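You operate a simulated robot arm through the tools that you are given. There is no shell and no other tool. Be economical: measure what you need, move in short steps, check, and stop when the job is done.

You run a simulated robot arm. Do the job below in one go: nothing can be reset, and whatever is moved stays where it is left.

JOB
Iron the white napkin at the heat on its tag, then shut the iron down.
Fine: wait for the green light; iron back on its base first, then dial to off and red socket off.

The check looks at the end state, three seconds after you hand in, the way a careful person would. Anything else that was tipped, shoved, dropped, spilled or broken makes it a failure. Flat cloth is picked up by pressing the open fingertips on it (5 to 10 N) and closing them slowly along it; thin cloth reads only 2 to 8 mm in the jaws.

ROBOT AND FRAMES
A 6-joint arm with a two-finger parallel gripper, fixed in place. Base frame: the origin is at the foot of the arm, x ahead of it, y to its left, z up. Readings come in m, degrees, newtons and seconds.
With the tool pointing down near the work surface it reaches from about 0.26 to 0.68 m from the base axis. Its first joint turns from -66.0 to 66.0 degrees. Payload 2.9 kg.
Tool frame: the origin (TCP) lies between the finger pads and is the grasp point; the fingertips stand 0.03 m ahead of it; z points along the fingers, y is the line along which they close. The gripper opens to 0.11 m. The fingers are 0.02 m wide and 0.01 m thick; the gripper's body (0.048 by 0.112 m) begins 0.055 m behind the TCP.
Orientation is told as [roll, pitch, yaw] about the base's x, y, z axes, in that order, counted from this pose: with the fingers straight down and closing along the base's y, the tool's x points along the base's -x, its y along +y and its z along -z.

CONTROLS
- The arm moves only by the tool arm_command. Its argument "steps" is a list of rows, each an object of numbers (a shift or turn left out is 0, a gripper value left out holds the last): "dx", "dy", "dz": the shift along the tool's x, y, z in units of 50 mm (1.0 is 50 mm); "ax", "ay", "az": the turn, a rotation vector about the tool's x, y, z in units of 6 degrees (1.0 is 6 degrees); "jaw": the finger opening in m, from 0 to 0.11. In form: [{"dx": .., "dy": .., "dz": .., "ax": .., "ay": .., "az": .., "jaw": ..}, ...]. A call has 1 to 8 rows; each row shifts and turns the commanded pose from where the row before left it, along the tool's axes as they then stand. A call with a number of a shift or a turn outside -1 to 1 is refused whole. Rows are played at 5 a second. More than 0.05 m and 8.6 degrees between two rows, or a gripper value outside its range, and nothing of the call is played. A pose out of reach is approached as far as the arm can. The call stops where the force on the tool passes 70 N (or 10 N more than at its start, if that is more) or the arm is blocked; 0.2 s more then pass. Each finger travels about 0.108 m/s and halts on what it meets, pressing with about 38 N; the grip force reading is that of the motor and also rises with nothing between the fingers. The clock runs only during rows and for 0.2 s after the last one: add rows that do not move to give the fingers time. The reply holds the time, the measured pose of the TCP, the force on the tool along the base axes, the opening and the grip force, in the units named above and with some noise, with the torque about the TCP (base axes, N m) and any sound that the robot's microphone picked up.
- Cameras (640 x 400 px; columns grow to the right, rows downward): "scene" is fixed at [0.0914, 0.458, 1.3725]; the picture's right is [-0.49, -0.87, 0.00], its down [-0.58, 0.33, -0.74] and it looks along [0.65, -0.36, -0.67] (base axes); focal length 214 px, centre (320, 200). "wrist" rides on the gripper at [0.072, 0.017, -0.103] in the tool frame; the picture's right is [-0.23, 0.97, 0.00], its down [-0.76, -0.18, -0.62] and it looks along [-0.61, -0.14, 0.78] (tool axes); focal length 222 px, centre (320, 200). There is no depth. A picture from a camera that has moved, and an enlarged one, comes with that camera's place and axes in the base frame and with its lens.
- get_image(camera): a new picture of that camera. It takes no simulated time.
- close_up(camera, box): a new picture of the part [left, top, right, bottom] of that camera's present view, enlarged. It takes no simulated time.
- sign_off(): hands the job in; it is judged then, once.

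Go step by step. Nothing tells you positions but the pictures and the camera data: compare them with the known pose of the tool, close in by small moves and look again before you grip or let go. The budget is 120 turns and 68 pictures, counting those below and the enlarged ones. Unless the task says otherwise, let go and move clear before handing in, and close with one line.

The tools are called after "Request:" by a JSON object that holds its "api" and its "payload". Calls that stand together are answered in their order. arm_command: Moves the arm, as the interface text tells. Its arguments: {"type":"object","properties":{"steps":{"type":"array"}},"required":["steps"]} The other tools are called the same way: get_image (camera) takes a picture; close_up (camera, box) takes an enlarged picture of a part of a camera's view; sign_off () hands the job in.

At the start:

```text
time_s: 0.0
tcp_pos: [0.3247, -0.208, 1.2304]
orientation: [0.0, -0.1, 0.0]
wrist_force: [1.1, -1.0, 0.6]
wrist_torque: [-0.02, 0.01, -0.01]
width: 0.1101
grip_force: 0.1
```

scene: 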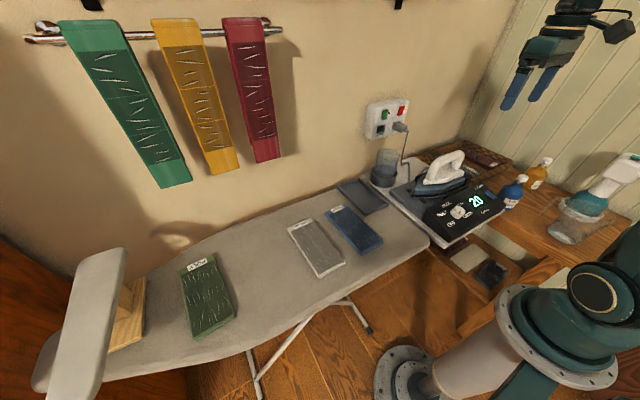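
wrist: 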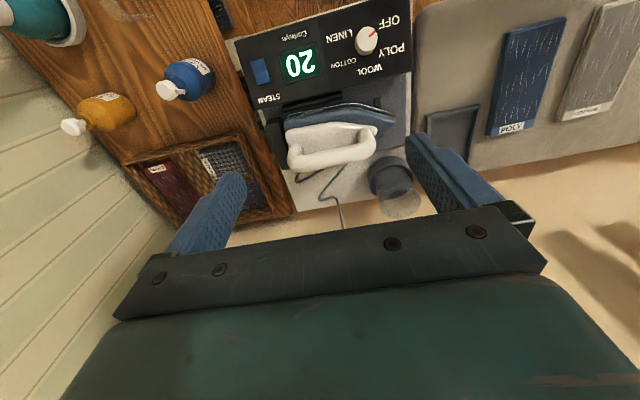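

I see an ironing board with several cloths, an iron on a station with a dial and a display reading 20, and a wall socket. I'll take close-ups to read tags, dial and sockets.

Request:
{"api": "close_up", "payload": {"camera": "scene", "box": [350, 90, 530, 250]}}

Request:
{"api": "close_up", "payload": {"camera": "scene", "box": [170, 170, 400, 350]}}

Request:
{"api": "close_up", "payload": {"camera": "wrist", "box": [220, 0, 640, 230]}}

```text
2.50 times, centred on (440, 170) of scene
camera zoom: at [0.0914, 0.458, 1.3725], right [-0.49, -0.87, 0.0], down [-0.58, 0.33, -0.74], along [0.65, -0.36, -0.67], focal length 536 px, centre (20, 275)
```

zoom: 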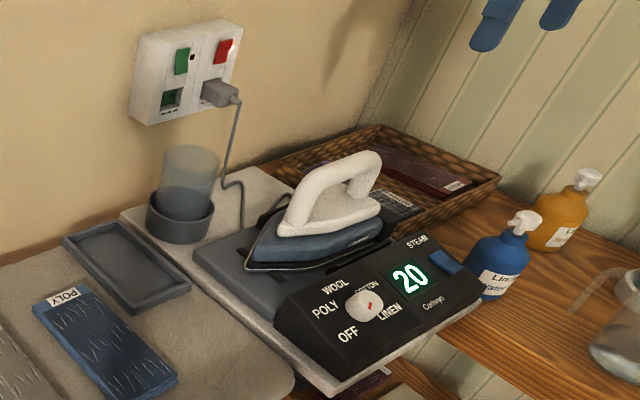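

```text
2.22 times, centred on (285, 260) of scene
camera zoom: at [0.0914, 0.458, 1.3725], right [-0.49, -0.87, 0.0], down [-0.58, 0.33, -0.74], along [0.65, -0.36, -0.67], focal length 477 px, centre (398, 67)
```

zoom: 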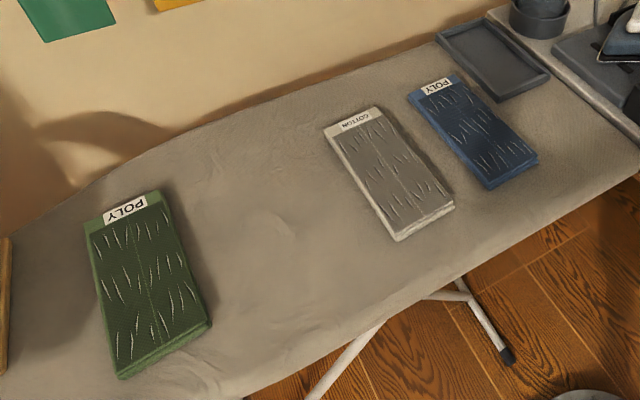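

```text
1.52 times, centred on (430, 115) of wrist
camera zoom: at [0.2521, -0.1917, 1.3352], right [0.23, 0.97, 0.0], down [0.76, -0.18, 0.62], along [0.61, -0.14, -0.78], focal length 338 px, centre (152, 330)
```

zoom: 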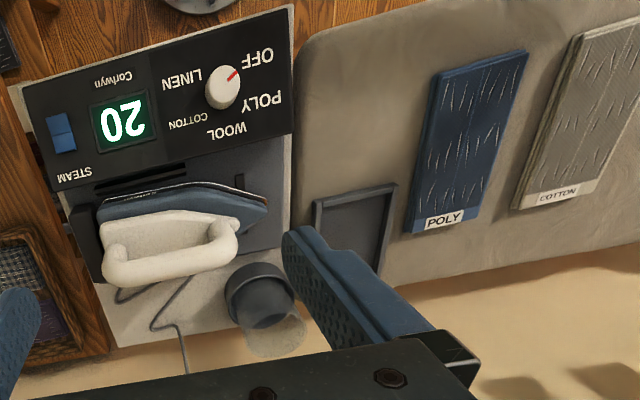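

The white napkin's tag reads COTTON, and the dial's red mark seems to be at OFF. I'll zoom in on the dial, the sockets and the iron before moving.

Request:
{"api": "close_up", "payload": {"camera": "scene", "box": [360, 95, 420, 145]}}

Request:
{"api": "close_up", "payload": {"camera": "scene", "box": [410, 145, 510, 225]}}

Request:
{"api": "close_up", "payload": {"camera": "scene", "box": [280, 205, 360, 285]}}

Request:
{"api": "close_up", "payload": {"camera": "wrist", "box": [260, 0, 420, 100]}}

```text
8.00 times, centred on (390, 120) of scene
camera zoom: at [0.0914, 0.458, 1.3725], right [-0.49, -0.87, 0.0], down [-0.58, 0.33, -0.74], along [0.65, -0.36, -0.67], focal length 1716 px, centre (-240, 840)
```

zoom: 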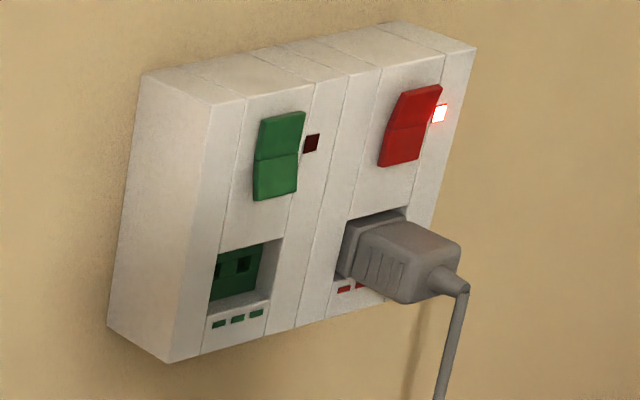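

```text
5.00 times, centred on (460, 185) of scene
camera zoom: at [0.0914, 0.458, 1.3725], right [-0.49, -0.87, 0.0], down [-0.58, 0.33, -0.74], along [0.65, -0.36, -0.67], focal length 1072 px, centre (-380, 275)
```

zoom: 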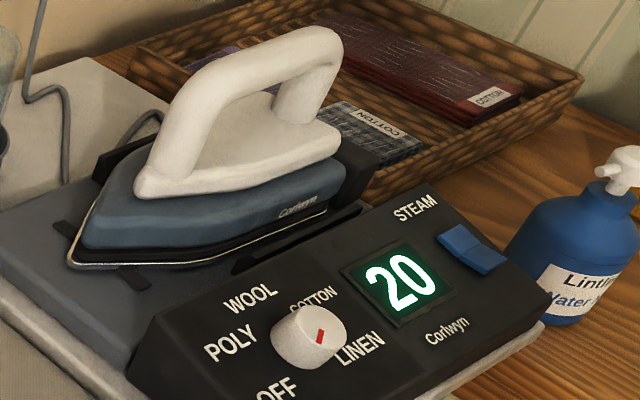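

```text
5.00 times, centred on (320, 245) of scene
camera zoom: at [0.0914, 0.458, 1.3725], right [-0.49, -0.87, 0.0], down [-0.58, 0.33, -0.74], along [0.65, -0.36, -0.67], focal length 1072 px, centre (320, -25)
```

zoom: 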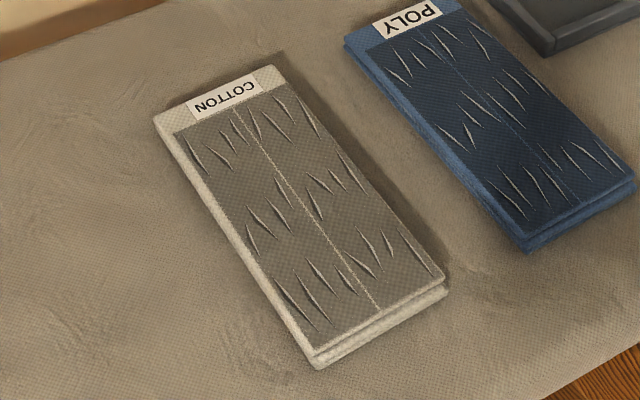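

```text
4.00 times, centred on (340, 50) of wrist
camera zoom: at [0.2521, -0.1917, 1.3352], right [0.23, 0.97, 0.0], down [0.76, -0.18, 0.62], along [0.61, -0.14, -0.78], focal length 888 px, centre (240, 800)
```

zoom: 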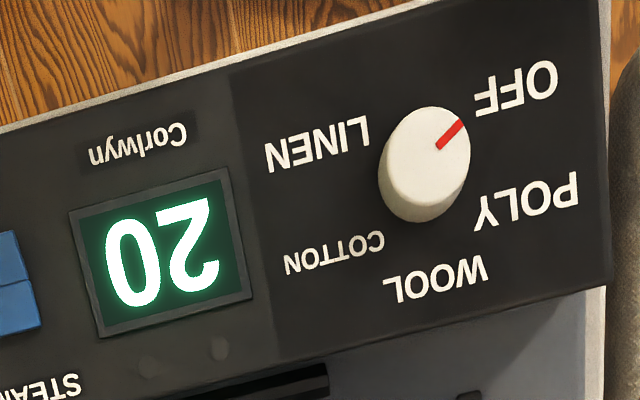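

The iron's handle is around (0.43, -0.215, 0.995), the dial cap at about (0.29, -0.13, 0.91) with its red mark on OFF, and the red socket is on. I move above the dial with the gripper part closed and look.

Request:
{"api": "arm_command", "payload": {"steps": [{"dx": 0.35, "dy": 0.8, "jaw": 0.06}, {"dx": 0.35, "dy": 0.76}, {"dz": 0.9}, {"dz": 0.9}, {"dz": 0.9}, {"dz": 0.9}, {}, {}]}}

Request:
{"api": "get_image", "payload": {"camera": "wrist"}}

Request:
{"api": "close_up", "payload": {"camera": "scene", "box": [410, 145, 510, 225]}}

```text
time_s: 1.8
tcp_pos: [0.2877, -0.1301, 1.05]
orientation: [0.1, -0.1, 0.0]
wrist_force: [0.4, 0.2, -0.1]
wrist_torque: [0.03, -0.02, 0.02]
width: 0.0599
grip_force: 0.1
```

```text
58 pictures are left
camera wrist: at [0.2161, -0.1137, 1.1548], right [0.23, 0.97, 0.0], down [0.76, -0.18, 0.62], along [0.61, -0.14, -0.78], focal length 222 px, centre (320, 200)
```

wrist: 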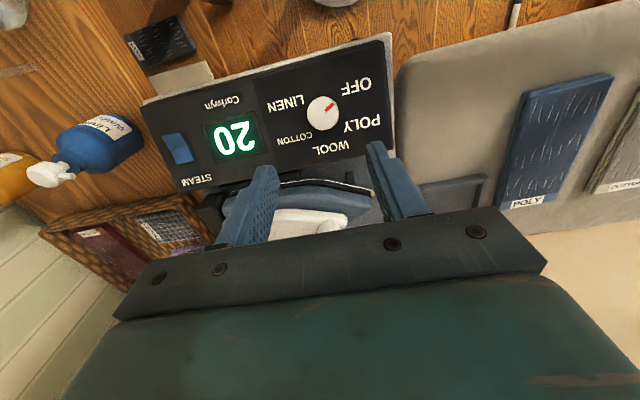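

```text
5.00 times, centred on (460, 185) of scene
camera zoom: at [0.0914, 0.458, 1.3725], right [-0.49, -0.87, 0.0], down [-0.58, 0.33, -0.74], along [0.65, -0.36, -0.67], focal length 1072 px, centre (-380, 275)
```

zoom: 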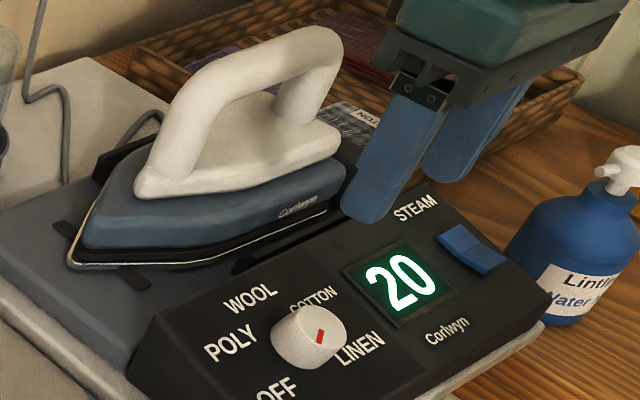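

The control panel tilts about 17° toward the robot, and the dial cap's top is near (0.287, -0.127, 0.92). I'll hover just above it, tilt to match the panel, and look again.

Request:
{"api": "arm_command", "payload": {"steps": [{"dx": 0.35, "dy": 0.06}, {"dz": 0.75}, {"dz": 0.75, "ay": -0.9}, {"ay": -1}, {"ay": -0.93}, {}]}}

Request:
{"api": "get_image", "payload": {"camera": "wrist"}}

Request:
{"api": "close_up", "payload": {"camera": "scene", "box": [410, 165, 510, 235]}}

```text
time_s: 3.2
tcp_pos: [0.2725, -0.1265, 0.9759]
orientation: [-0.1, -17.2, 0.1]
wrist_force: [0.0, 0.4, 0.1]
wrist_torque: [-0.02, 0.01, 0.0]
width: 0.06
grip_force: 0.1
```

```text
56 pictures are left
camera wrist: at [0.1723, -0.1105, 1.0545], right [0.22, 0.97, 0.07], down [0.55, -0.18, 0.82], along [0.81, -0.14, -0.57], focal length 222 px, centre (320, 200)
```

wrist: 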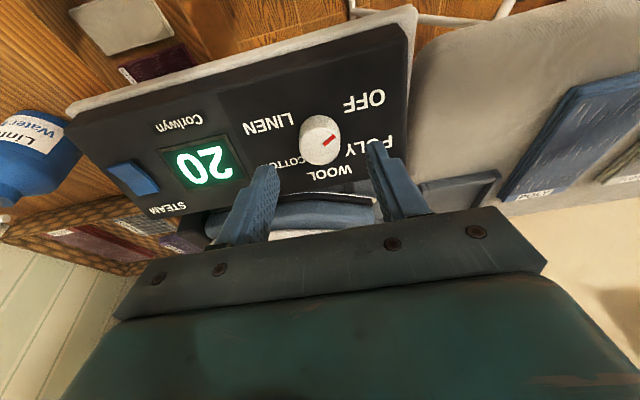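

```text
5.71 times, centred on (460, 200) of scene
camera zoom: at [0.0914, 0.458, 1.3725], right [-0.49, -0.87, 0.0], down [-0.58, 0.33, -0.74], along [0.65, -0.36, -0.67], focal length 1226 px, centre (-480, 200)
```

zoom: 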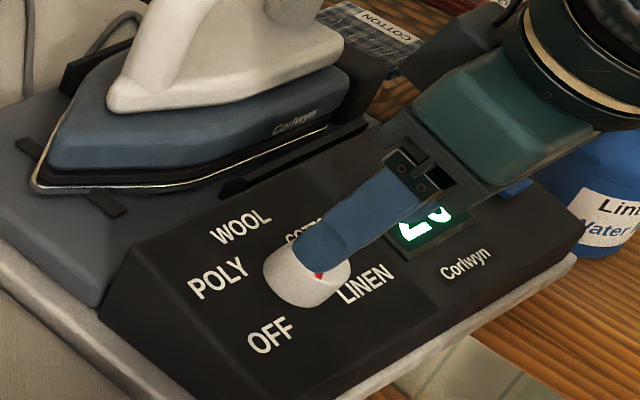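

Laterally (y) the dial lines up; in x it may be off by up to 7 mm or the cap may be slightly deeper. I descend 25 mm along the tool and check the parallax.

Request:
{"api": "arm_command", "payload": {"steps": [{"dz": 0.25}, {"dz": 0.25}, {}]}}

Request:
{"api": "close_up", "payload": {"camera": "wrist", "box": [220, 60, 420, 185]}}

```text
time_s: 4.0
tcp_pos: [0.2791, -0.1248, 0.951]
orientation: [0.0, -17.0, 0.0]
wrist_force: [-0.3, -0.4, -1.2]
wrist_torque: [0.02, 0.03, 0.0]
width: 0.0598
grip_force: 0.0
```

```text
3.20 times, centred on (320, 122) of wrist
camera zoom: at [0.1797, -0.1101, 1.031], right [0.22, 0.97, 0.07], down [0.55, -0.18, 0.82], along [0.81, -0.14, -0.57], focal length 711 px, centre (320, 448)
```

zoom: 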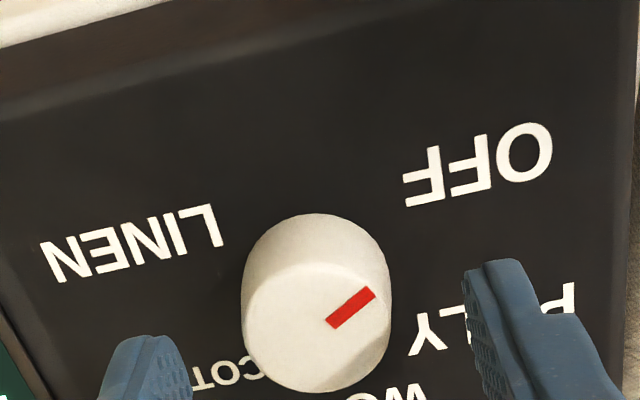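

The dial now sits between the fingertips with only a millimetre or so of offset. I descend about 16 mm more so the tips straddle the cap.

Request:
{"api": "arm_command", "payload": {"steps": [{"dz": 0.16}, {"dz": 0.16}, {}]}}

Request:
{"api": "close_up", "payload": {"camera": "wrist", "box": [220, 60, 420, 185]}}

Request:
{"api": "close_up", "payload": {"camera": "scene", "box": [410, 165, 510, 235]}}

```text
time_s: 4.8
tcp_pos: [0.2835, -0.1271, 0.9354]
orientation: [0.0, -17.1, 0.0]
wrist_force: [0.1, 0.8, 0.3]
wrist_torque: [0.0, 0.0, 0.03]
width: 0.0598
grip_force: 0.0
```

```text
3.20 times, centred on (320, 122) of wrist
camera zoom: at [0.1847, -0.1103, 1.0144], right [0.22, 0.97, 0.07], down [0.55, -0.18, 0.82], along [0.81, -0.14, -0.57], focal length 711 px, centre (320, 448)
```

zoom: 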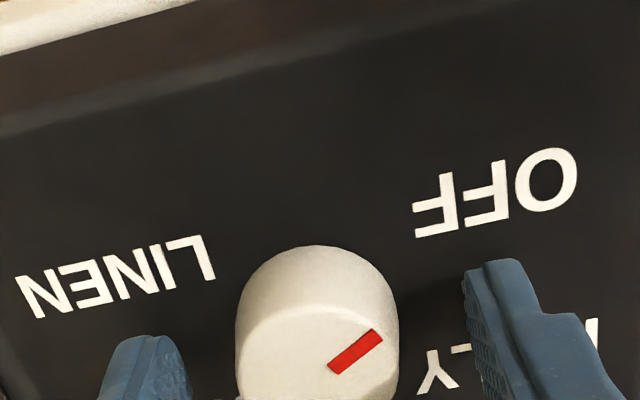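

```text
5.71 times, centred on (460, 200) of scene
camera zoom: at [0.0914, 0.458, 1.3725], right [-0.49, -0.87, 0.0], down [-0.58, 0.33, -0.74], along [0.65, -0.36, -0.67], focal length 1226 px, centre (-480, 200)
```

zoom: 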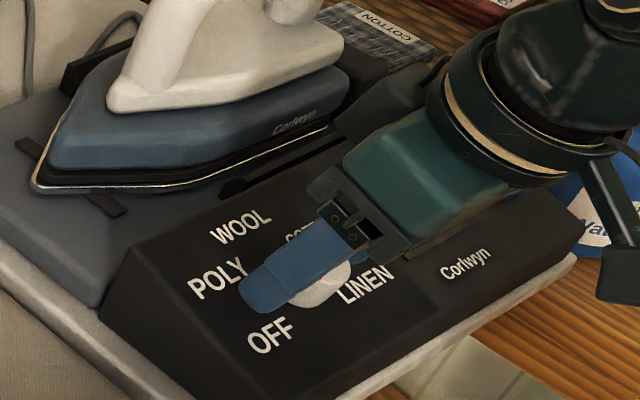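

The fingertips straddle the cap near its base. I rotate the open gripper -90° about the dial axis so I have 180° of travel.

Request:
{"api": "arm_command", "payload": {"steps": [{"az": -1}, {"az": -1}, {"az": -1}, {"az": -1}, {"az": -1}, {"az": -1}, {"az": -1}, {"az": -1}]}}

Request:
{"api": "arm_command", "payload": {"steps": [{"az": -1}, {"az": -1}, {"az": -1}, {"az": -1}, {"az": -1}, {"az": -1}, {"az": -1}, {}]}}

Request:
{"api": "close_up", "payload": {"camera": "wrist", "box": [220, 60, 420, 185]}}

```text
time_s: 6.6
tcp_pos: [0.2843, -0.1271, 0.9352]
orientation: [-12.7, -11.2, 49.3]
wrist_force: [-0.8, -0.2, 0.0]
wrist_torque: [-0.04, 0.04, -0.01]
width: 0.0599
grip_force: 0.0
```

```text
time_s: 8.4
tcp_pos: [0.2844, -0.126, 0.9361]
orientation: [-17.0, 0.0, 90.1]
wrist_force: [-0.1, -0.2, 0.5]
wrist_torque: [0.0, 0.01, 0.04]
width: 0.06
grip_force: 0.1
```

```text
3.20 times, centred on (320, 122) of wrist
camera zoom: at [0.2379, -0.2, 1.0321], right [-0.93, 0.23, -0.28], down [-0.01, 0.76, 0.65], along [0.36, 0.61, -0.71], focal length 711 px, centre (320, 448)
```

zoom: 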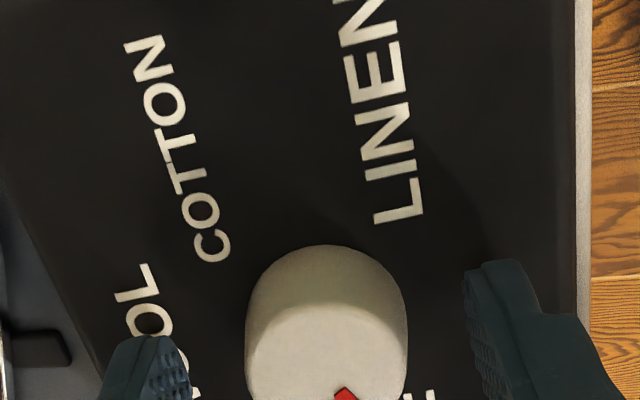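

The cap is centred within ~1.3 mm. I nudge that and close on it.

Request:
{"api": "arm_command", "payload": {"steps": [{"dy": 0.026}, {"jaw": 0.02}, {}, {}]}}

```text
time_s: 9.4
tcp_pos: [0.2834, -0.1266, 0.9351]
orientation: [-17.0, 0.1, 90.0]
wrist_force: [2.8, 0.1, -1.2]
wrist_torque: [0.05, -0.04, 0.01]
width: 0.0328
grip_force: 45.0
```

Gripped the cap (33 mm). Now I turn it clockwise about 90° and check.

Request:
{"api": "arm_command", "payload": {"steps": [{"az": 1}, {"az": 1}, {"az": 1}, {"az": 1}, {"az": 1}, {"az": 1}, {"az": 1}, {"az": 1}]}}

Request:
{"api": "arm_command", "payload": {"steps": [{"az": 1}, {"az": 1}, {"az": 1}, {"az": 1}, {"az": 1}, {"az": 1}, {"az": 1}, {}]}}

Request:
{"api": "close_up", "payload": {"camera": "wrist", "box": [220, 60, 420, 185]}}

```text
time_s: 11.2
tcp_pos: [0.2822, -0.1257, 0.936]
orientation: [-11.6, -12.6, 43.2]
wrist_force: [0.9, 9.7, 21.1]
wrist_torque: [-0.13, 0.01, -0.05]
width: 0.0327
grip_force: 45.0
```

```text
time_s: 13.0
tcp_pos: [0.2842, -0.1269, 0.9358]
orientation: [0.0, -17.1, -0.2]
wrist_force: [8.6, 5.4, 16.0]
wrist_torque: [0.11, -0.26, 0.03]
width: 0.0328
grip_force: 44.6
```

```text
3.20 times, centred on (320, 122) of wrist
camera zoom: at [0.1836, -0.1106, 1.0152], right [0.22, 0.97, 0.07], down [0.54, -0.18, 0.82], along [0.81, -0.14, -0.57], focal length 711 px, centre (320, 448)
```

zoom: 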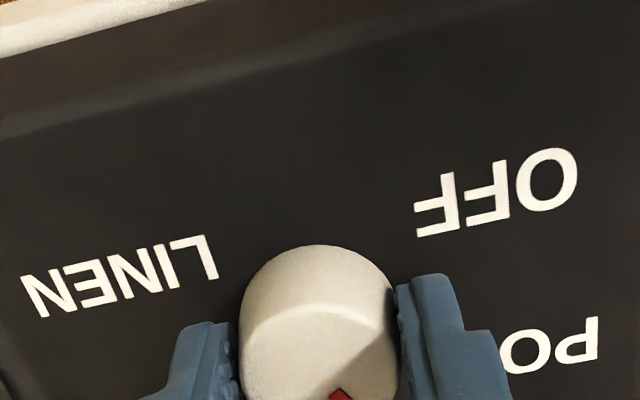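

Dial follows the grip well: half way. COTTON is about 180° from OFF, so another 90°.

Request:
{"api": "arm_command", "payload": {"steps": [{"az": 1}, {"az": 1}, {"az": 1}, {"az": 1}, {"az": 1}, {"az": 1}, {"az": 1}, {"az": 1}]}}

Request:
{"api": "arm_command", "payload": {"steps": [{"az": 1}, {"az": 1}, {"az": 1}, {"az": 1}, {"az": 1}, {"az": 1}, {"az": 1}, {}]}}

Request:
{"api": "get_image", "payload": {"camera": "wrist"}}

Request:
{"api": "close_up", "payload": {"camera": "scene", "box": [410, 165, 510, 235]}}

```text
time_s: 14.8
tcp_pos: [0.2835, -0.1279, 0.9364]
orientation: [12.8, -11.4, -49.4]
wrist_force: [7.4, -1.1, 17.3]
wrist_torque: [-0.4, -0.66, -0.12]
width: 0.0329
grip_force: 45.2
```

```text
time_s: 16.6
tcp_pos: [0.2817, -0.1269, 0.9351]
orientation: [16.9, 0.2, -90.0]
wrist_force: [9.5, -3.2, 2.8]
wrist_torque: [-0.44, -0.32, -0.15]
width: 0.0326
grip_force: 44.7
```

```text
49 pictures are left
camera wrist: at [0.269, -0.0557, 1.0413], right [0.93, -0.23, 0.28], down [-0.35, -0.76, 0.54], along [0.09, -0.61, -0.79], focal length 222 px, centre (320, 200)
```

wrist: 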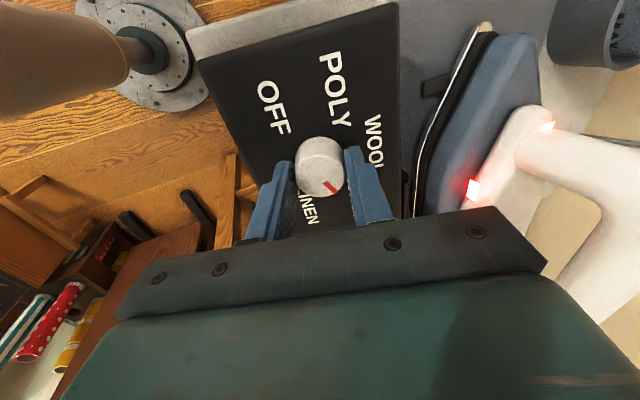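

```text
5.71 times, centred on (460, 200) of scene
camera zoom: at [0.0916, 0.458, 1.3725], right [-0.49, -0.87, 0.0], down [-0.58, 0.33, -0.74], along [0.65, -0.36, -0.67], focal length 1226 px, centre (-480, 200)
```

zoom: 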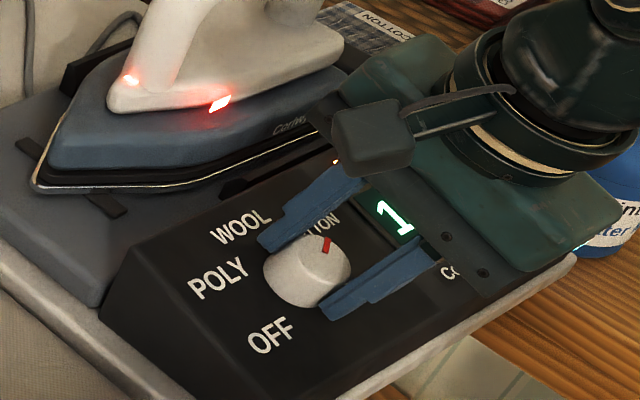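

The iron's red heating light is on and the mark points to COTTON. I release, back off along the tool axis and check.

Request:
{"api": "arm_command", "payload": {"steps": [{"jaw": 0.06}, {}, {"dz": -0.5}, {"dz": -0.9}, {"dz": -0.9}, {"dz": -0.9}]}}

Request:
{"api": "close_up", "payload": {"camera": "wrist", "box": [240, 20, 440, 145]}}

Request:
{"api": "close_up", "payload": {"camera": "scene", "box": [400, 145, 510, 235]}}

```text
time_s: 18.0
tcp_pos: [0.2375, -0.1256, 1.0889]
orientation: [16.9, 0.1, -90.0]
wrist_force: [0.6, -0.7, 0.6]
wrist_torque: [-0.03, -0.02, 0.02]
width: 0.0599
grip_force: 0.0
```

```text
3.20 times, centred on (340, 82) of wrist
camera zoom: at [0.224, -0.0538, 1.1949], right [0.93, -0.23, 0.28], down [-0.35, -0.76, 0.54], along [0.09, -0.61, -0.79], focal length 711 px, centre (256, 576)
```

zoom: 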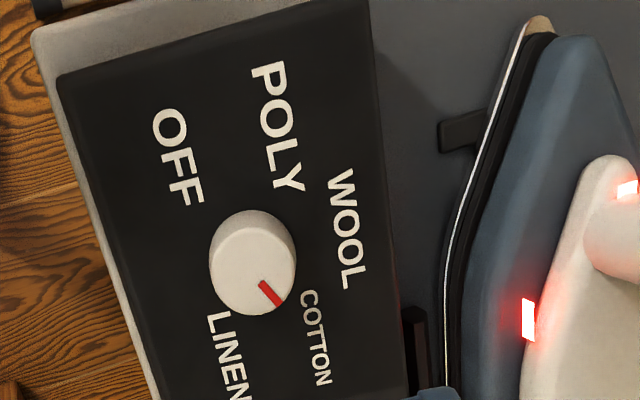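

```text
4.44 times, centred on (455, 190) of scene
camera zoom: at [0.0914, 0.458, 1.3725], right [-0.49, -0.87, 0.0], down [-0.58, 0.33, -0.74], along [0.65, -0.36, -0.67], focal length 953 px, centre (-280, 244)
```

zoom: 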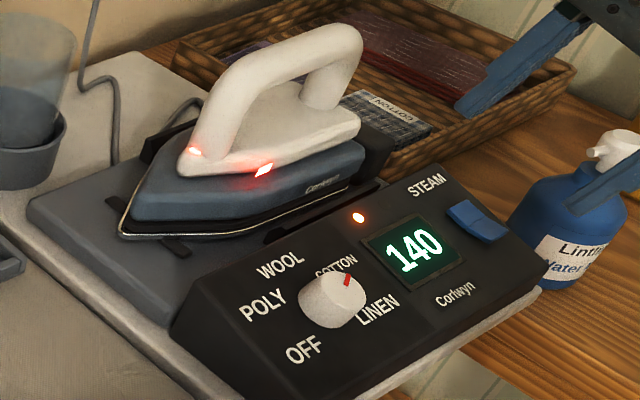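

Dial is on COTTON, 140° and rising, with an orange lamp lit. While it heats, I make the tool upright and turn it to yaw +90 (the comfortable side for the carry to the napkin at about (0.32–0.51, 0.255–0.34)).

Request:
{"api": "arm_command", "payload": {"steps": [{"ax": 0.95, "dz": -0.4}, {"ax": 0.95}, {"ax": 0.93}, {"az": -1, "jaw": 0.08}, {"az": -1}, {"az": -1}, {"az": -1}, {"az": -1}]}}

Request:
{"api": "arm_command", "payload": {"steps": [{"az": -1}, {"az": -1}, {"az": -1}, {"az": -1}, {"az": -1}, {"az": -1}, {"az": -1}, {"az": -1}]}}

Request:
{"api": "arm_command", "payload": {"steps": [{"az": -1}, {"az": -1}, {"az": -1}, {"az": -1}, {"az": -1}, {"az": -1}, {"az": -1}, {"az": -1}]}}

Request:
{"api": "arm_command", "payload": {"steps": [{"az": -1}, {"az": -1}, {"az": -1}, {"az": -1}, {"az": -1}, {"az": -1}, {"az": -1}, {"az": -1}]}}

```text
time_s: 19.8
tcp_pos: [0.2305, -0.1279, 1.1081]
orientation: [0.1, 0.0, -59.9]
wrist_force: [0.6, 0.0, -0.1]
wrist_torque: [0.01, 0.02, -0.02]
width: 0.08
grip_force: 0.0
```

```text
time_s: 21.6
tcp_pos: [0.229, -0.1273, 1.1082]
orientation: [0.0, 0.0, -11.9]
wrist_force: [0.5, -1.2, -1.2]
wrist_torque: [0.01, 0.01, 0.03]
width: 0.08
grip_force: 0.0
```

```text
time_s: 23.4
tcp_pos: [0.2295, -0.1278, 1.1076]
orientation: [0.1, 0.1, 36.1]
wrist_force: [0.7, 0.1, 0.2]
wrist_torque: [-0.01, 0.03, 0.01]
width: 0.0801
grip_force: 0.1
```

```text
time_s: 25.2
tcp_pos: [0.2303, -0.1272, 1.108]
orientation: [0.0, -0.1, 84.2]
wrist_force: [0.3, 0.0, 0.8]
wrist_torque: [-0.01, -0.02, 0.03]
width: 0.0803
grip_force: 0.0
```

Now I finish the yaw and move above the handle.

Request:
{"api": "arm_command", "payload": {"steps": [{"az": -0.97}, {"dx": 0.44, "dy": -0.9}, {"dx": 0.44, "dy": -0.9}, {"dx": 0.44, "dy": -0.9}, {"dx": 0.43, "dy": -0.9}, {"dy": -0.4}, {}]}}

Request:
{"api": "get_image", "payload": {"camera": "wrist"}}

Request:
{"api": "close_up", "payload": {"camera": "scene", "box": [400, 145, 510, 235]}}

```text
time_s: 26.8
tcp_pos: [0.432, -0.2146, 1.1064]
orientation: [0.0, 0.0, 89.7]
wrist_force: [-0.3, 0.0, 0.5]
wrist_torque: [0.0, 0.0, 0.03]
width: 0.0798
grip_force: 0.1
```

```text
45 pictures are left
camera wrist: at [0.4148, -0.2881, 1.2124], right [-0.97, 0.23, 0.0], down [0.18, 0.76, 0.62], along [0.14, 0.61, -0.78], focal length 222 px, centre (320, 200)
```

wrist: 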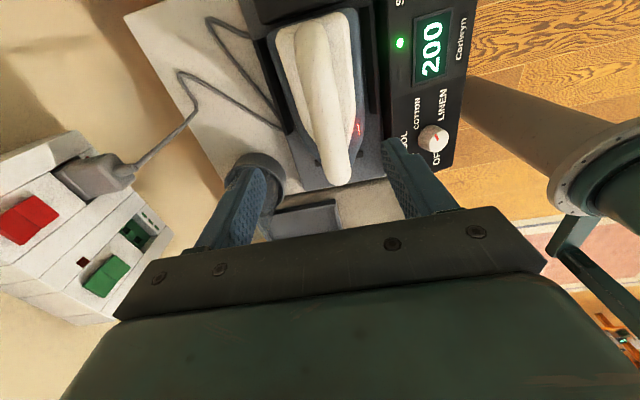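

```text
4.44 times, centred on (455, 190) of scene
camera zoom: at [0.0914, 0.458, 1.3725], right [-0.49, -0.87, 0.0], down [-0.58, 0.33, -0.74], along [0.65, -0.36, -0.67], focal length 953 px, centre (-280, 244)
```

zoom: 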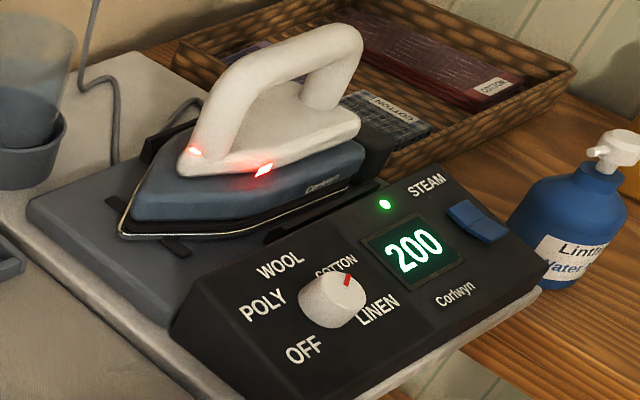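

Green light is on at 200°. The handle lies under the gripper, about 5 mm toward -x; I correct and descend partway.

Request:
{"api": "arm_command", "payload": {"steps": [{"dy": 0.1, "dz": 0.5}, {"dz": 0.6}, {"dz": 0.5}, {}]}}

Request:
{"api": "get_image", "payload": {"camera": "wrist"}}

Request:
{"api": "close_up", "payload": {"camera": "scene", "box": [400, 145, 510, 235]}}

```text
time_s: 27.8
tcp_pos: [0.4262, -0.2145, 1.0276]
orientation: [0.0, 0.0, 89.8]
wrist_force: [0.4, -0.1, 0.6]
wrist_torque: [0.01, 0.01, 0.0]
width: 0.0799
grip_force: 0.0
```

```text
43 pictures are left
camera wrist: at [0.4091, -0.2877, 1.1325], right [-0.97, 0.23, 0.0], down [0.18, 0.76, 0.62], along [0.14, 0.61, -0.78], focal length 222 px, centre (320, 200)
```

wrist: 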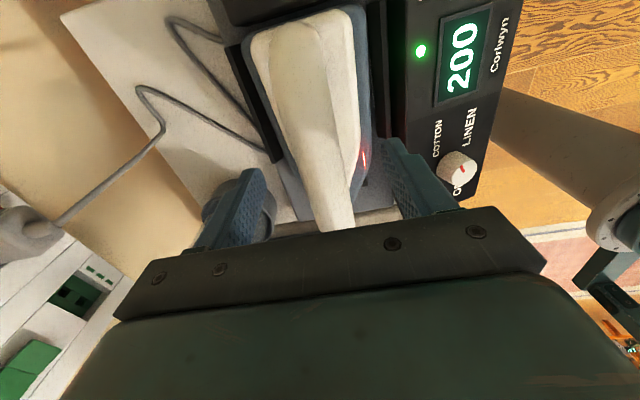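

```text
4.44 times, centred on (455, 190) of scene
camera zoom: at [0.0914, 0.458, 1.3725], right [-0.49, -0.87, 0.0], down [-0.58, 0.33, -0.74], along [0.65, -0.36, -0.67], focal length 953 px, centre (-280, 244)
```

zoom: 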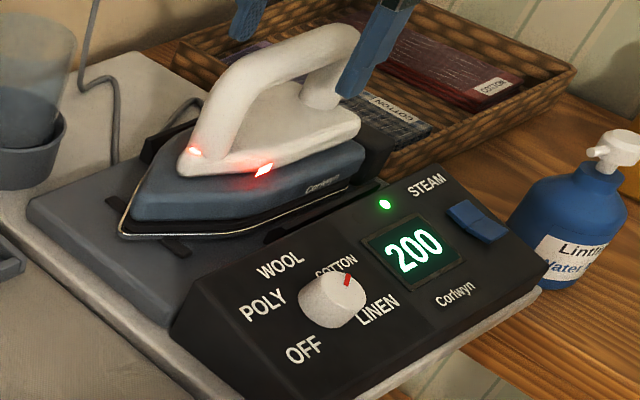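

Fingers straddle the bar, centred. I lower 28 mm to put the bar at the pads and close.

Request:
{"api": "arm_command", "payload": {"steps": [{"dz": 0.28}, {"dz": 0.28}, {"jaw": 0.06}, {"jaw": 0.045}, {"jaw": 0.035}, {"jaw": 0.02}, {"jaw": 0.01}, {}]}}

Request:
{"api": "get_image", "payload": {"camera": "wrist"}}

Request:
{"api": "close_up", "payload": {"camera": "scene", "box": [400, 145, 510, 235]}}

```text
time_s: 29.6
tcp_pos: [0.4255, -0.2159, 0.9987]
orientation: [-0.1, 0.1, 90.0]
wrist_force: [-3.1, -0.9, 0.2]
wrist_torque: [0.12, 0.05, 0.08]
width: 0.0285
grip_force: 38.3
```

```text
41 pictures are left
camera wrist: at [0.4087, -0.2883, 1.1045], right [-0.97, 0.23, 0.0], down [0.18, 0.76, 0.62], along [0.14, 0.61, -0.78], focal length 222 px, centre (320, 200)
```

wrist: 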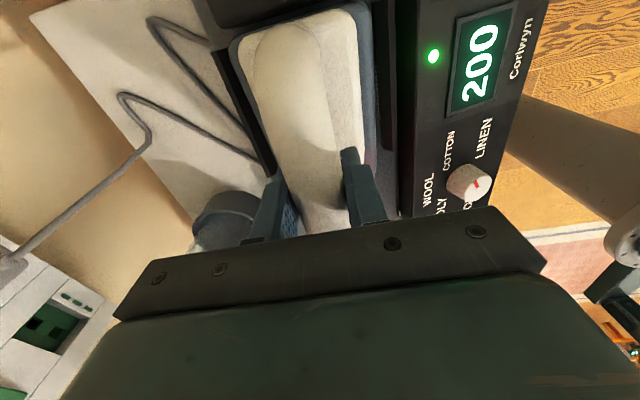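

```text
4.44 times, centred on (455, 190) of scene
camera zoom: at [0.0913, 0.458, 1.3725], right [-0.49, -0.87, 0.0], down [-0.58, 0.33, -0.74], along [0.65, -0.36, -0.67], focal length 953 px, centre (-280, 244)
```

zoom: 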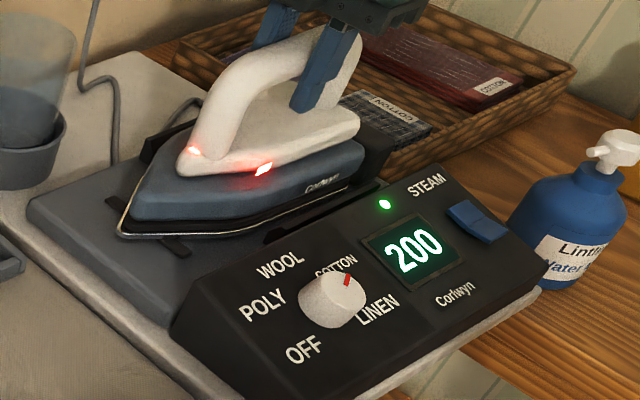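

Handle held (28.5 mm). I lift 40 mm straight up and check weight and tilt.

Request:
{"api": "arm_command", "payload": {"steps": [{"dz": -0.2}, {"dz": -0.3}, {"dz": -0.3}, {}]}}

Request:
{"api": "close_up", "payload": {"camera": "scene", "box": [400, 145, 510, 235]}}

```text
time_s: 30.6
tcp_pos: [0.4271, -0.2146, 1.0417]
orientation: [-0.1, 0.1, 89.8]
wrist_force: [-4.2, -1.3, 9.5]
wrist_torque: [0.3, -0.05, 0.08]
width: 0.026
grip_force: 37.3
```

```text
4.44 times, centred on (455, 190) of scene
camera zoom: at [0.0911, 0.458, 1.3725], right [-0.49, -0.87, 0.0], down [-0.58, 0.33, -0.74], along [0.65, -0.36, -0.67], focal length 953 px, centre (-280, 244)
```

zoom: 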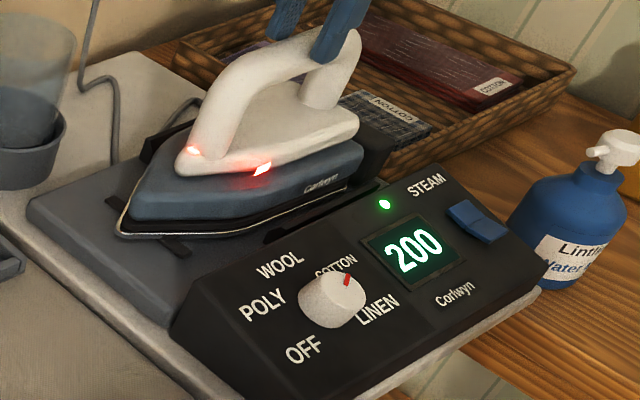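

The fingers slid up the bar instead of lifting the iron. I open, and look where the bar really sits.

Request:
{"api": "arm_command", "payload": {"steps": [{"jaw": 0.07}, {}, {}]}}

Request:
{"api": "get_image", "payload": {"camera": "wrist"}}

Request:
{"api": "close_up", "payload": {"camera": "scene", "box": [420, 140, 490, 190]}}

```text
time_s: 31.4
tcp_pos: [0.4265, -0.2142, 1.0404]
orientation: [0.0, 0.1, 89.8]
wrist_force: [-0.5, 0.0, 0.3]
wrist_torque: [0.03, 0.01, 0.01]
width: 0.0697
grip_force: 0.0
```

```text
38 pictures are left
camera wrist: at [0.4087, -0.2877, 1.1451], right [-0.97, 0.23, 0.0], down [0.18, 0.76, 0.62], along [0.14, 0.61, -0.78], focal length 222 px, centre (320, 200)
```

wrist: 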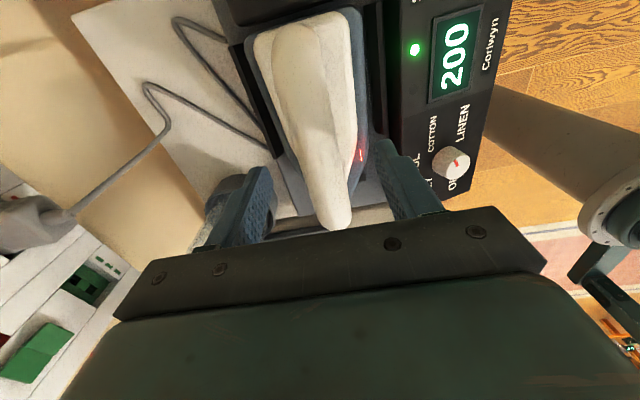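

```text
8.00 times, centred on (455, 165) of scene
camera zoom: at [0.0914, 0.458, 1.3725], right [-0.49, -0.87, 0.0], down [-0.58, 0.33, -0.74], along [0.65, -0.36, -0.67], focal length 1716 px, centre (-760, 480)
```

zoom: 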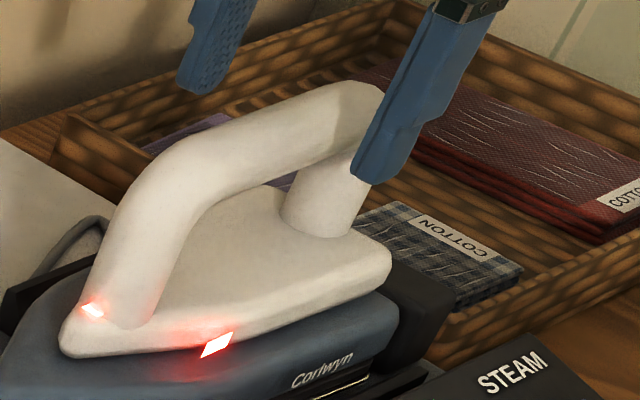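

The bar is centred at z≈0.998 with the slab just below ~0.95. I regrip a bit lower and lift very gently while watching the force.

Request:
{"api": "arm_command", "payload": {"steps": [{"dz": 0.35}, {"dz": 0.35}, {"dz": 0.25}, {"dz": 0.05}, {"jaw": 0.04}, {"jaw": 0.0}, {}, {}]}}

Request:
{"api": "arm_command", "payload": {"steps": [{"dz": -0.05}, {}, {"dz": -0.05}, {}]}}

```text
time_s: 33.2
tcp_pos: [0.4241, -0.2162, 0.9909]
orientation: [0.0, 0.0, 89.8]
wrist_force: [4.0, -1.3, 1.4]
wrist_torque: [-0.17, 0.02, 0.03]
width: 0.0285
grip_force: 38.6
```

```text
time_s: 34.2
tcp_pos: [0.4248, -0.2154, 0.994]
orientation: [0.1, 0.1, 89.8]
wrist_force: [-0.2, 0.1, -9.4]
wrist_torque: [-0.08, 0.01, -0.01]
width: 0.0285
grip_force: 38.1
```

The load now shows -9.4 N. I continue slowly.

Request:
{"api": "arm_command", "payload": {"steps": [{"dz": -0.08}, {"dz": -0.08}, {"dz": -0.08}, {}]}}

Request:
{"api": "close_up", "payload": {"camera": "scene", "box": [400, 145, 510, 235]}}

```text
time_s: 35.2
tcp_pos: [0.4247, -0.2151, 1.0063]
orientation: [0.1, 0.0, 89.8]
wrist_force: [-0.9, 1.2, -11.0]
wrist_torque: [-0.07, -0.01, 0.01]
width: 0.0285
grip_force: 38.0
```

```text
4.44 times, centred on (455, 190) of scene
camera zoom: at [0.0915, 0.4579, 1.3725], right [-0.49, -0.87, 0.0], down [-0.58, 0.33, -0.74], along [0.65, -0.36, -0.67], focal length 953 px, centre (-280, 244)
```

zoom: 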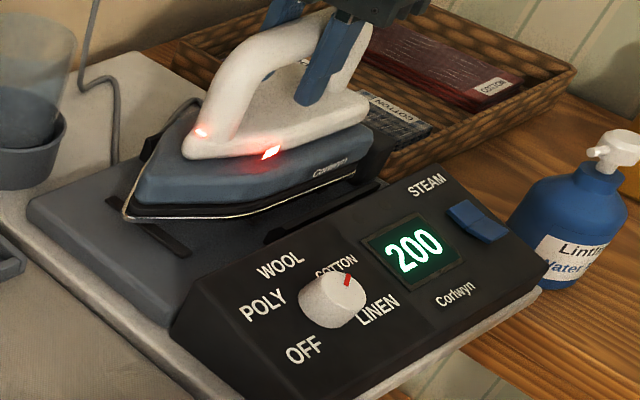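

The iron is lifted, balanced, about 1.1 kg. I continue raising it gently.

Request:
{"api": "arm_command", "payload": {"steps": [{"dz": -0.12}, {"dz": -0.2}, {"dz": -0.25}, {"dz": -0.3}, {"dz": -0.3}, {"dz": -0.3}, {"dz": -0.25}, {"dz": -0.15}]}}

Request:
{"api": "get_image", "payload": {"camera": "scene"}}

```text
time_s: 37.0
tcp_pos: [0.424, -0.2147, 1.0996]
orientation: [0.0, 0.1, 89.8]
wrist_force: [0.4, 1.0, -9.8]
wrist_torque: [-0.09, -0.01, -0.02]
width: 0.0285
grip_force: 37.6
```

```text
35 pictures are left
```

scene: 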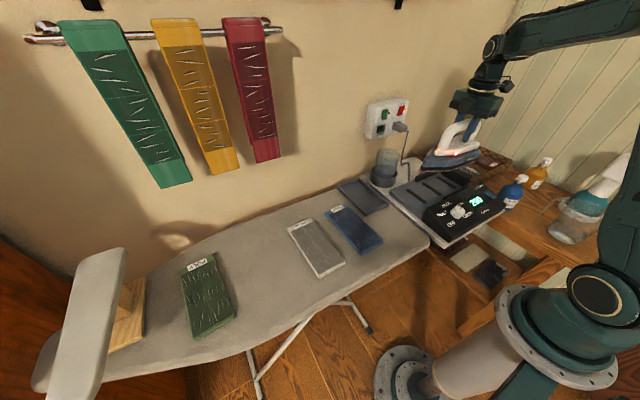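

Base and path are clear. I carry the iron toward +y above the board.

Request:
{"api": "arm_command", "payload": {"steps": [{"dx": -0.3}, {"dx": -0.6}, {"dx": -0.8}, {"dx": -0.8}, {"dx": -0.8}, {"dx": -0.8}, {"dx": -0.8}, {"dx": -0.6}]}}

Request:
{"api": "arm_command", "payload": {"steps": [{"dx": -0.6}, {"dx": -0.8}, {"dx": -0.8}, {"dx": -0.8}, {"dx": -0.8}, {"dx": -0.6}, {"dx": -0.4}, {"dx": -0.3}]}}

Request:
{"api": "get_image", "payload": {"camera": "scene"}}

Request:
{"api": "get_image", "payload": {"camera": "wrist"}}

```text
time_s: 38.8
tcp_pos: [0.4264, 0.0602, 1.1013]
orientation: [0.0, 0.1, 89.7]
wrist_force: [-0.1, 0.4, -9.8]
wrist_torque: [-0.1, -0.01, -0.01]
width: 0.0284
grip_force: 38.3
```

```text
time_s: 40.6
tcp_pos: [0.427, 0.316, 1.0997]
orientation: [0.2, 0.0, 89.8]
wrist_force: [0.4, -0.5, -9.6]
wrist_torque: [-0.11, 0.01, 0.0]
width: 0.0286
grip_force: 37.7
```

```text
34 pictures are left
```

scene: 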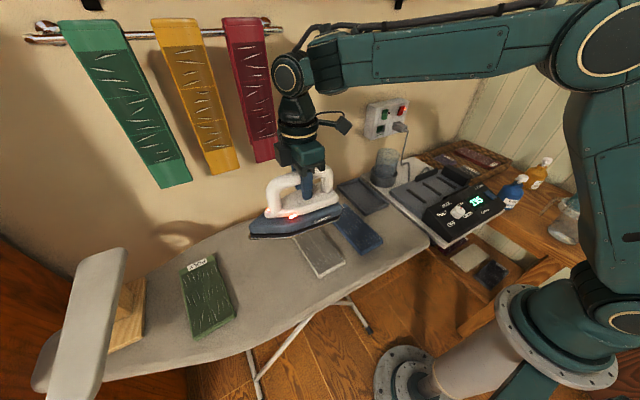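

```text
33 pictures are left
camera wrist: at [0.4093, 0.2428, 1.2044], right [-0.97, 0.23, 0.0], down [0.18, 0.76, 0.62], along [0.14, 0.61, -0.78], focal length 222 px, centre (320, 200)
```

wrist: 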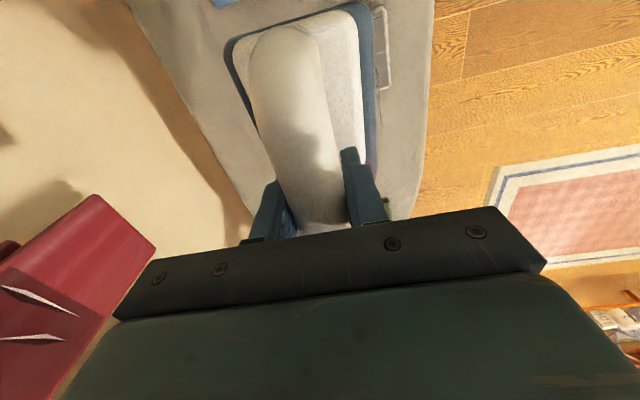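

The iron is over the napkin. I check level and position with a close-up.

Request:
{"api": "close_up", "payload": {"camera": "scene", "box": [240, 150, 400, 280]}}

```text
3.08 times, centred on (320, 215) of scene
camera zoom: at [0.0915, 0.4581, 1.3725], right [-0.49, -0.87, 0.0], down [-0.58, 0.33, -0.74], along [0.65, -0.36, -0.67], focal length 660 px, centre (320, 154)
```

zoom: 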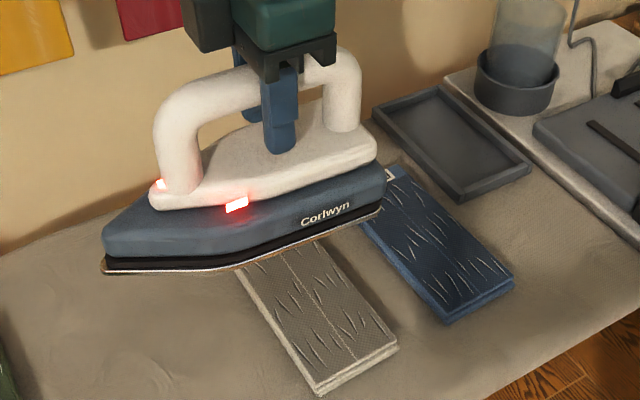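

The iron is level, sole about 108 mm below the TCP, heel y≈0.24, clear of the blue napkin (edge ~0.205). I lower it close above the napkin.

Request:
{"api": "arm_command", "payload": {"steps": [{"dz": 0.2, "dy": 0.2}, {"dz": 0.4}, {"dz": 0.4}, {"dz": 0.4}, {"dz": 0.3}, {"dz": 0.1}, {}]}}

Request:
{"api": "close_up", "payload": {"camera": "scene", "box": [240, 170, 400, 290]}}

```text
time_s: 42.2
tcp_pos: [0.4162, 0.3136, 1.0089]
orientation: [0.0, 0.0, 89.8]
wrist_force: [-1.2, 0.3, -11.6]
wrist_torque: [-0.07, 0.05, 0.04]
width: 0.0282
grip_force: 38.3
```

```text
3.33 times, centred on (320, 230) of scene
camera zoom: at [0.0915, 0.4581, 1.3725], right [-0.49, -0.87, 0.0], down [-0.58, 0.33, -0.74], along [0.65, -0.36, -0.67], focal length 715 px, centre (320, 100)
```

zoom: 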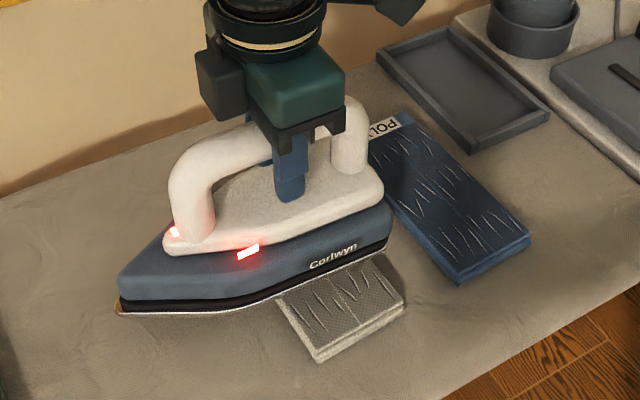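

Good alignment. I lower in small steps until contact.

Request:
{"api": "arm_command", "payload": {"steps": [{"dz": 0.1}, {"dz": 0.08}, {}]}}

Request:
{"api": "arm_command", "payload": {"steps": [{"dz": 0.06}, {"dz": 0.06}, {}]}}

```text
time_s: 43.0
tcp_pos: [0.4162, 0.3143, 1.0003]
orientation: [0.0, 0.0, 89.8]
wrist_force: [0.6, -1.0, -10.3]
wrist_torque: [-0.06, 0.01, -0.02]
width: 0.0284
grip_force: 38.1
```

```text
time_s: 43.8
tcp_pos: [0.416, 0.3148, 0.9947]
orientation: [0.0, 0.0, 89.8]
wrist_force: [-0.2, -0.1, -10.6]
wrist_torque: [-0.12, -0.03, 0.0]
width: 0.0284
grip_force: 38.0
```

Request:
{"api": "arm_command", "payload": {"steps": [{"dz": 0.06}, {"dz": 0.06}, {}]}}

Request:
{"api": "arm_command", "payload": {"steps": [{"dz": 0.06}, {"dz": 0.06}, {}]}}

```text
time_s: 44.6
tcp_pos: [0.4166, 0.3151, 0.9881]
orientation: [0.0, 0.0, 89.7]
wrist_force: [0.5, 0.4, -9.8]
wrist_torque: [-0.08, 0.03, -0.01]
width: 0.0285
grip_force: 38.3
```

```text
time_s: 45.4
tcp_pos: [0.4163, 0.3153, 0.9837]
orientation: [0.0, -0.1, 89.7]
wrist_force: [0.1, 0.8, -8.8]
wrist_torque: [-0.11, 0.0, -0.01]
width: 0.0286
grip_force: 38.1
```

Not touching yet by force; still lowering in small steps.

Request:
{"api": "arm_command", "payload": {"steps": [{"dz": 0.06}, {"dz": 0.06}, {}]}}

Request:
{"api": "arm_command", "payload": {"steps": [{"dz": 0.06}, {"dz": 0.04}, {}]}}

Request:
{"api": "close_up", "payload": {"camera": "scene", "box": [240, 170, 400, 290]}}

```text
time_s: 46.2
tcp_pos: [0.4175, 0.3159, 0.978]
orientation: [-0.2, -0.2, 89.8]
wrist_force: [-0.4, -1.5, 13.7]
wrist_torque: [-0.6, 0.22, 0.02]
width: 0.0286
grip_force: 38.4
```

```text
time_s: 47.0
tcp_pos: [0.4167, 0.3155, 0.9772]
orientation: [-0.5, -0.3, 89.8]
wrist_force: [-3.7, 2.7, 40.3]
wrist_torque: [0.25, -0.01, -0.02]
width: 0.0283
grip_force: 38.0
```

```text
3.33 times, centred on (320, 230) of scene
camera zoom: at [0.0908, 0.4577, 1.3727], right [-0.49, -0.87, 0.0], down [-0.58, 0.33, -0.74], along [0.65, -0.36, -0.67], focal length 715 px, centre (320, 100)
```

zoom: 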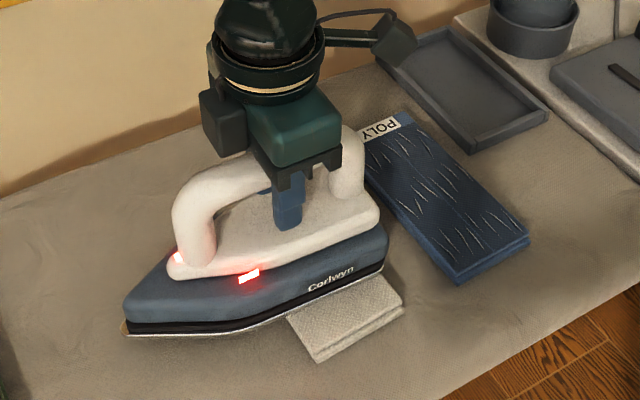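

Contact made; the force is a bit high, so I ease up 2.5 mm and slide slowly toward -x.

Request:
{"api": "arm_command", "payload": {"steps": [{"dz": -0.05}, {"dy": 0.15}, {"dy": 0.2}, {"dy": 0.2}, {"dy": 0.2}, {}]}}

Request:
{"api": "close_up", "payload": {"camera": "scene", "box": [240, 170, 400, 290]}}

```text
time_s: 48.4
tcp_pos: [0.3797, 0.3165, 0.9759]
orientation: [-0.3, -0.2, 89.8]
wrist_force: [12.6, -0.5, 27.1]
wrist_torque: [-0.24, 0.16, 0.11]
width: 0.0287
grip_force: 38.3
```

```text
3.33 times, centred on (320, 230) of scene
camera zoom: at [0.0914, 0.4577, 1.3726], right [-0.49, -0.87, 0.0], down [-0.58, 0.33, -0.74], along [0.65, -0.36, -0.67], focal length 715 px, centre (320, 100)
```

zoom: 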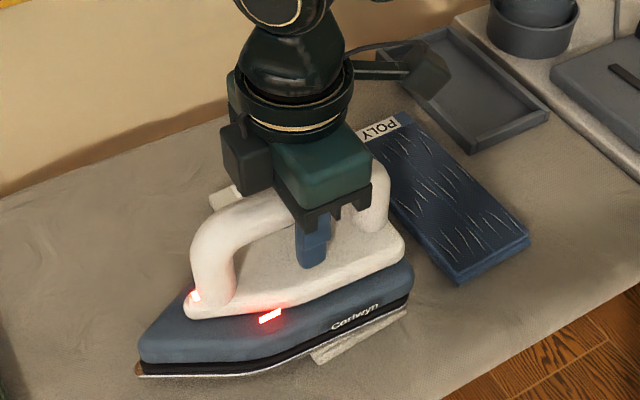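

Cloth stays put. I ease pressure a little and go on to the near edge, then sweep back.

Request:
{"api": "arm_command", "payload": {"steps": [{"dz": -0.03}, {"dy": 0.2}, {"dy": 0.2}, {"dy": 0.2}, {}, {}]}}

Request:
{"api": "arm_command", "payload": {"steps": [{"dy": -0.2}, {"dy": -0.2}, {"dy": -0.2}, {"dy": -0.2}, {"dy": -0.2}, {"dy": -0.2}, {"dy": -0.2}, {}]}}

Request:
{"api": "close_up", "payload": {"camera": "scene", "box": [240, 170, 400, 290]}}

```text
time_s: 49.8
tcp_pos: [0.348, 0.3159, 0.9763]
orientation: [-0.1, -0.1, 89.8]
wrist_force: [5.8, 0.5, 24.7]
wrist_torque: [0.47, 0.35, -0.08]
width: 0.0289
grip_force: 37.7
```

```text
time_s: 51.6
tcp_pos: [0.4191, 0.3145, 0.9763]
orientation: [0.0, 0.0, 89.9]
wrist_force: [0.0, 0.4, -11.2]
wrist_torque: [-0.09, 0.01, -0.01]
width: 0.0285
grip_force: 38.0
```

```text
3.33 times, centred on (320, 230) of scene
camera zoom: at [0.0915, 0.4581, 1.3725], right [-0.49, -0.87, 0.0], down [-0.58, 0.33, -0.74], along [0.65, -0.36, -0.67], focal length 715 px, centre (320, 100)
```

zoom: 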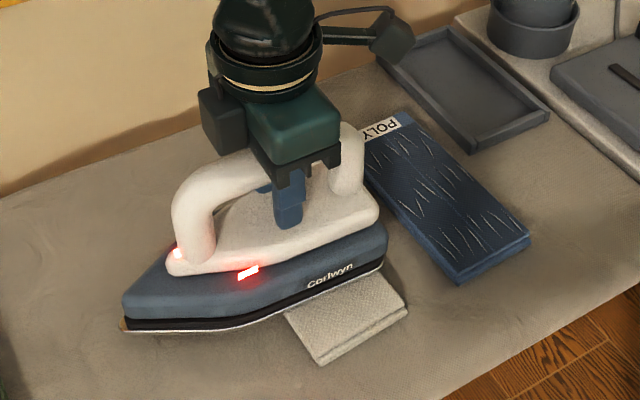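

The near part is smooth. The iron hovers just off the cloth now; I lower ~2 mm and sweep to the far end.

Request:
{"api": "arm_command", "payload": {"steps": [{"dz": 0.04}, {}, {"dy": -0.2}, {"dy": -0.2}, {"dy": -0.2}, {"dy": -0.2}, {}]}}

Request:
{"api": "arm_command", "payload": {"steps": [{"dy": -0.2}, {"dy": -0.2}, {"dy": -0.15}, {}]}}

Request:
{"api": "close_up", "payload": {"camera": "scene", "box": [240, 170, 400, 290]}}

```text
time_s: 53.2
tcp_pos: [0.4581, 0.3155, 0.9741]
orientation: [-0.1, -0.2, 89.8]
wrist_force: [-5.1, 2.2, 9.2]
wrist_torque: [-0.03, 0.11, -0.02]
width: 0.0287
grip_force: 38.5
```

```text
time_s: 54.2
tcp_pos: [0.4869, 0.3133, 0.9747]
orientation: [-0.2, 0.0, 89.9]
wrist_force: [-5.8, 2.3, 16.6]
wrist_torque: [-0.3, -0.18, -0.06]
width: 0.0287
grip_force: 37.7
```

```text
3.33 times, centred on (320, 230) of scene
camera zoom: at [0.091, 0.4579, 1.3726], right [-0.49, -0.87, 0.0], down [-0.58, 0.33, -0.74], along [0.65, -0.36, -0.67], focal length 715 px, centre (320, 100)
```

zoom: 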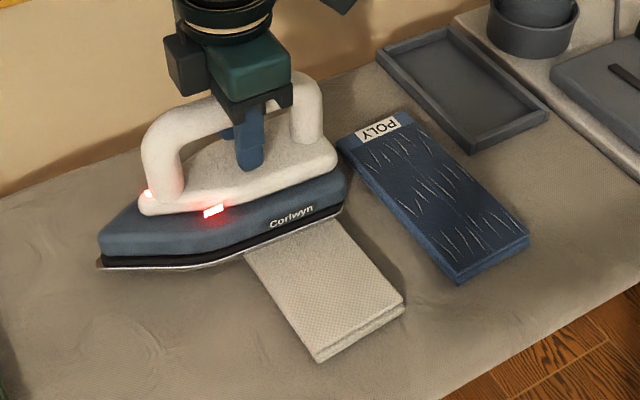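

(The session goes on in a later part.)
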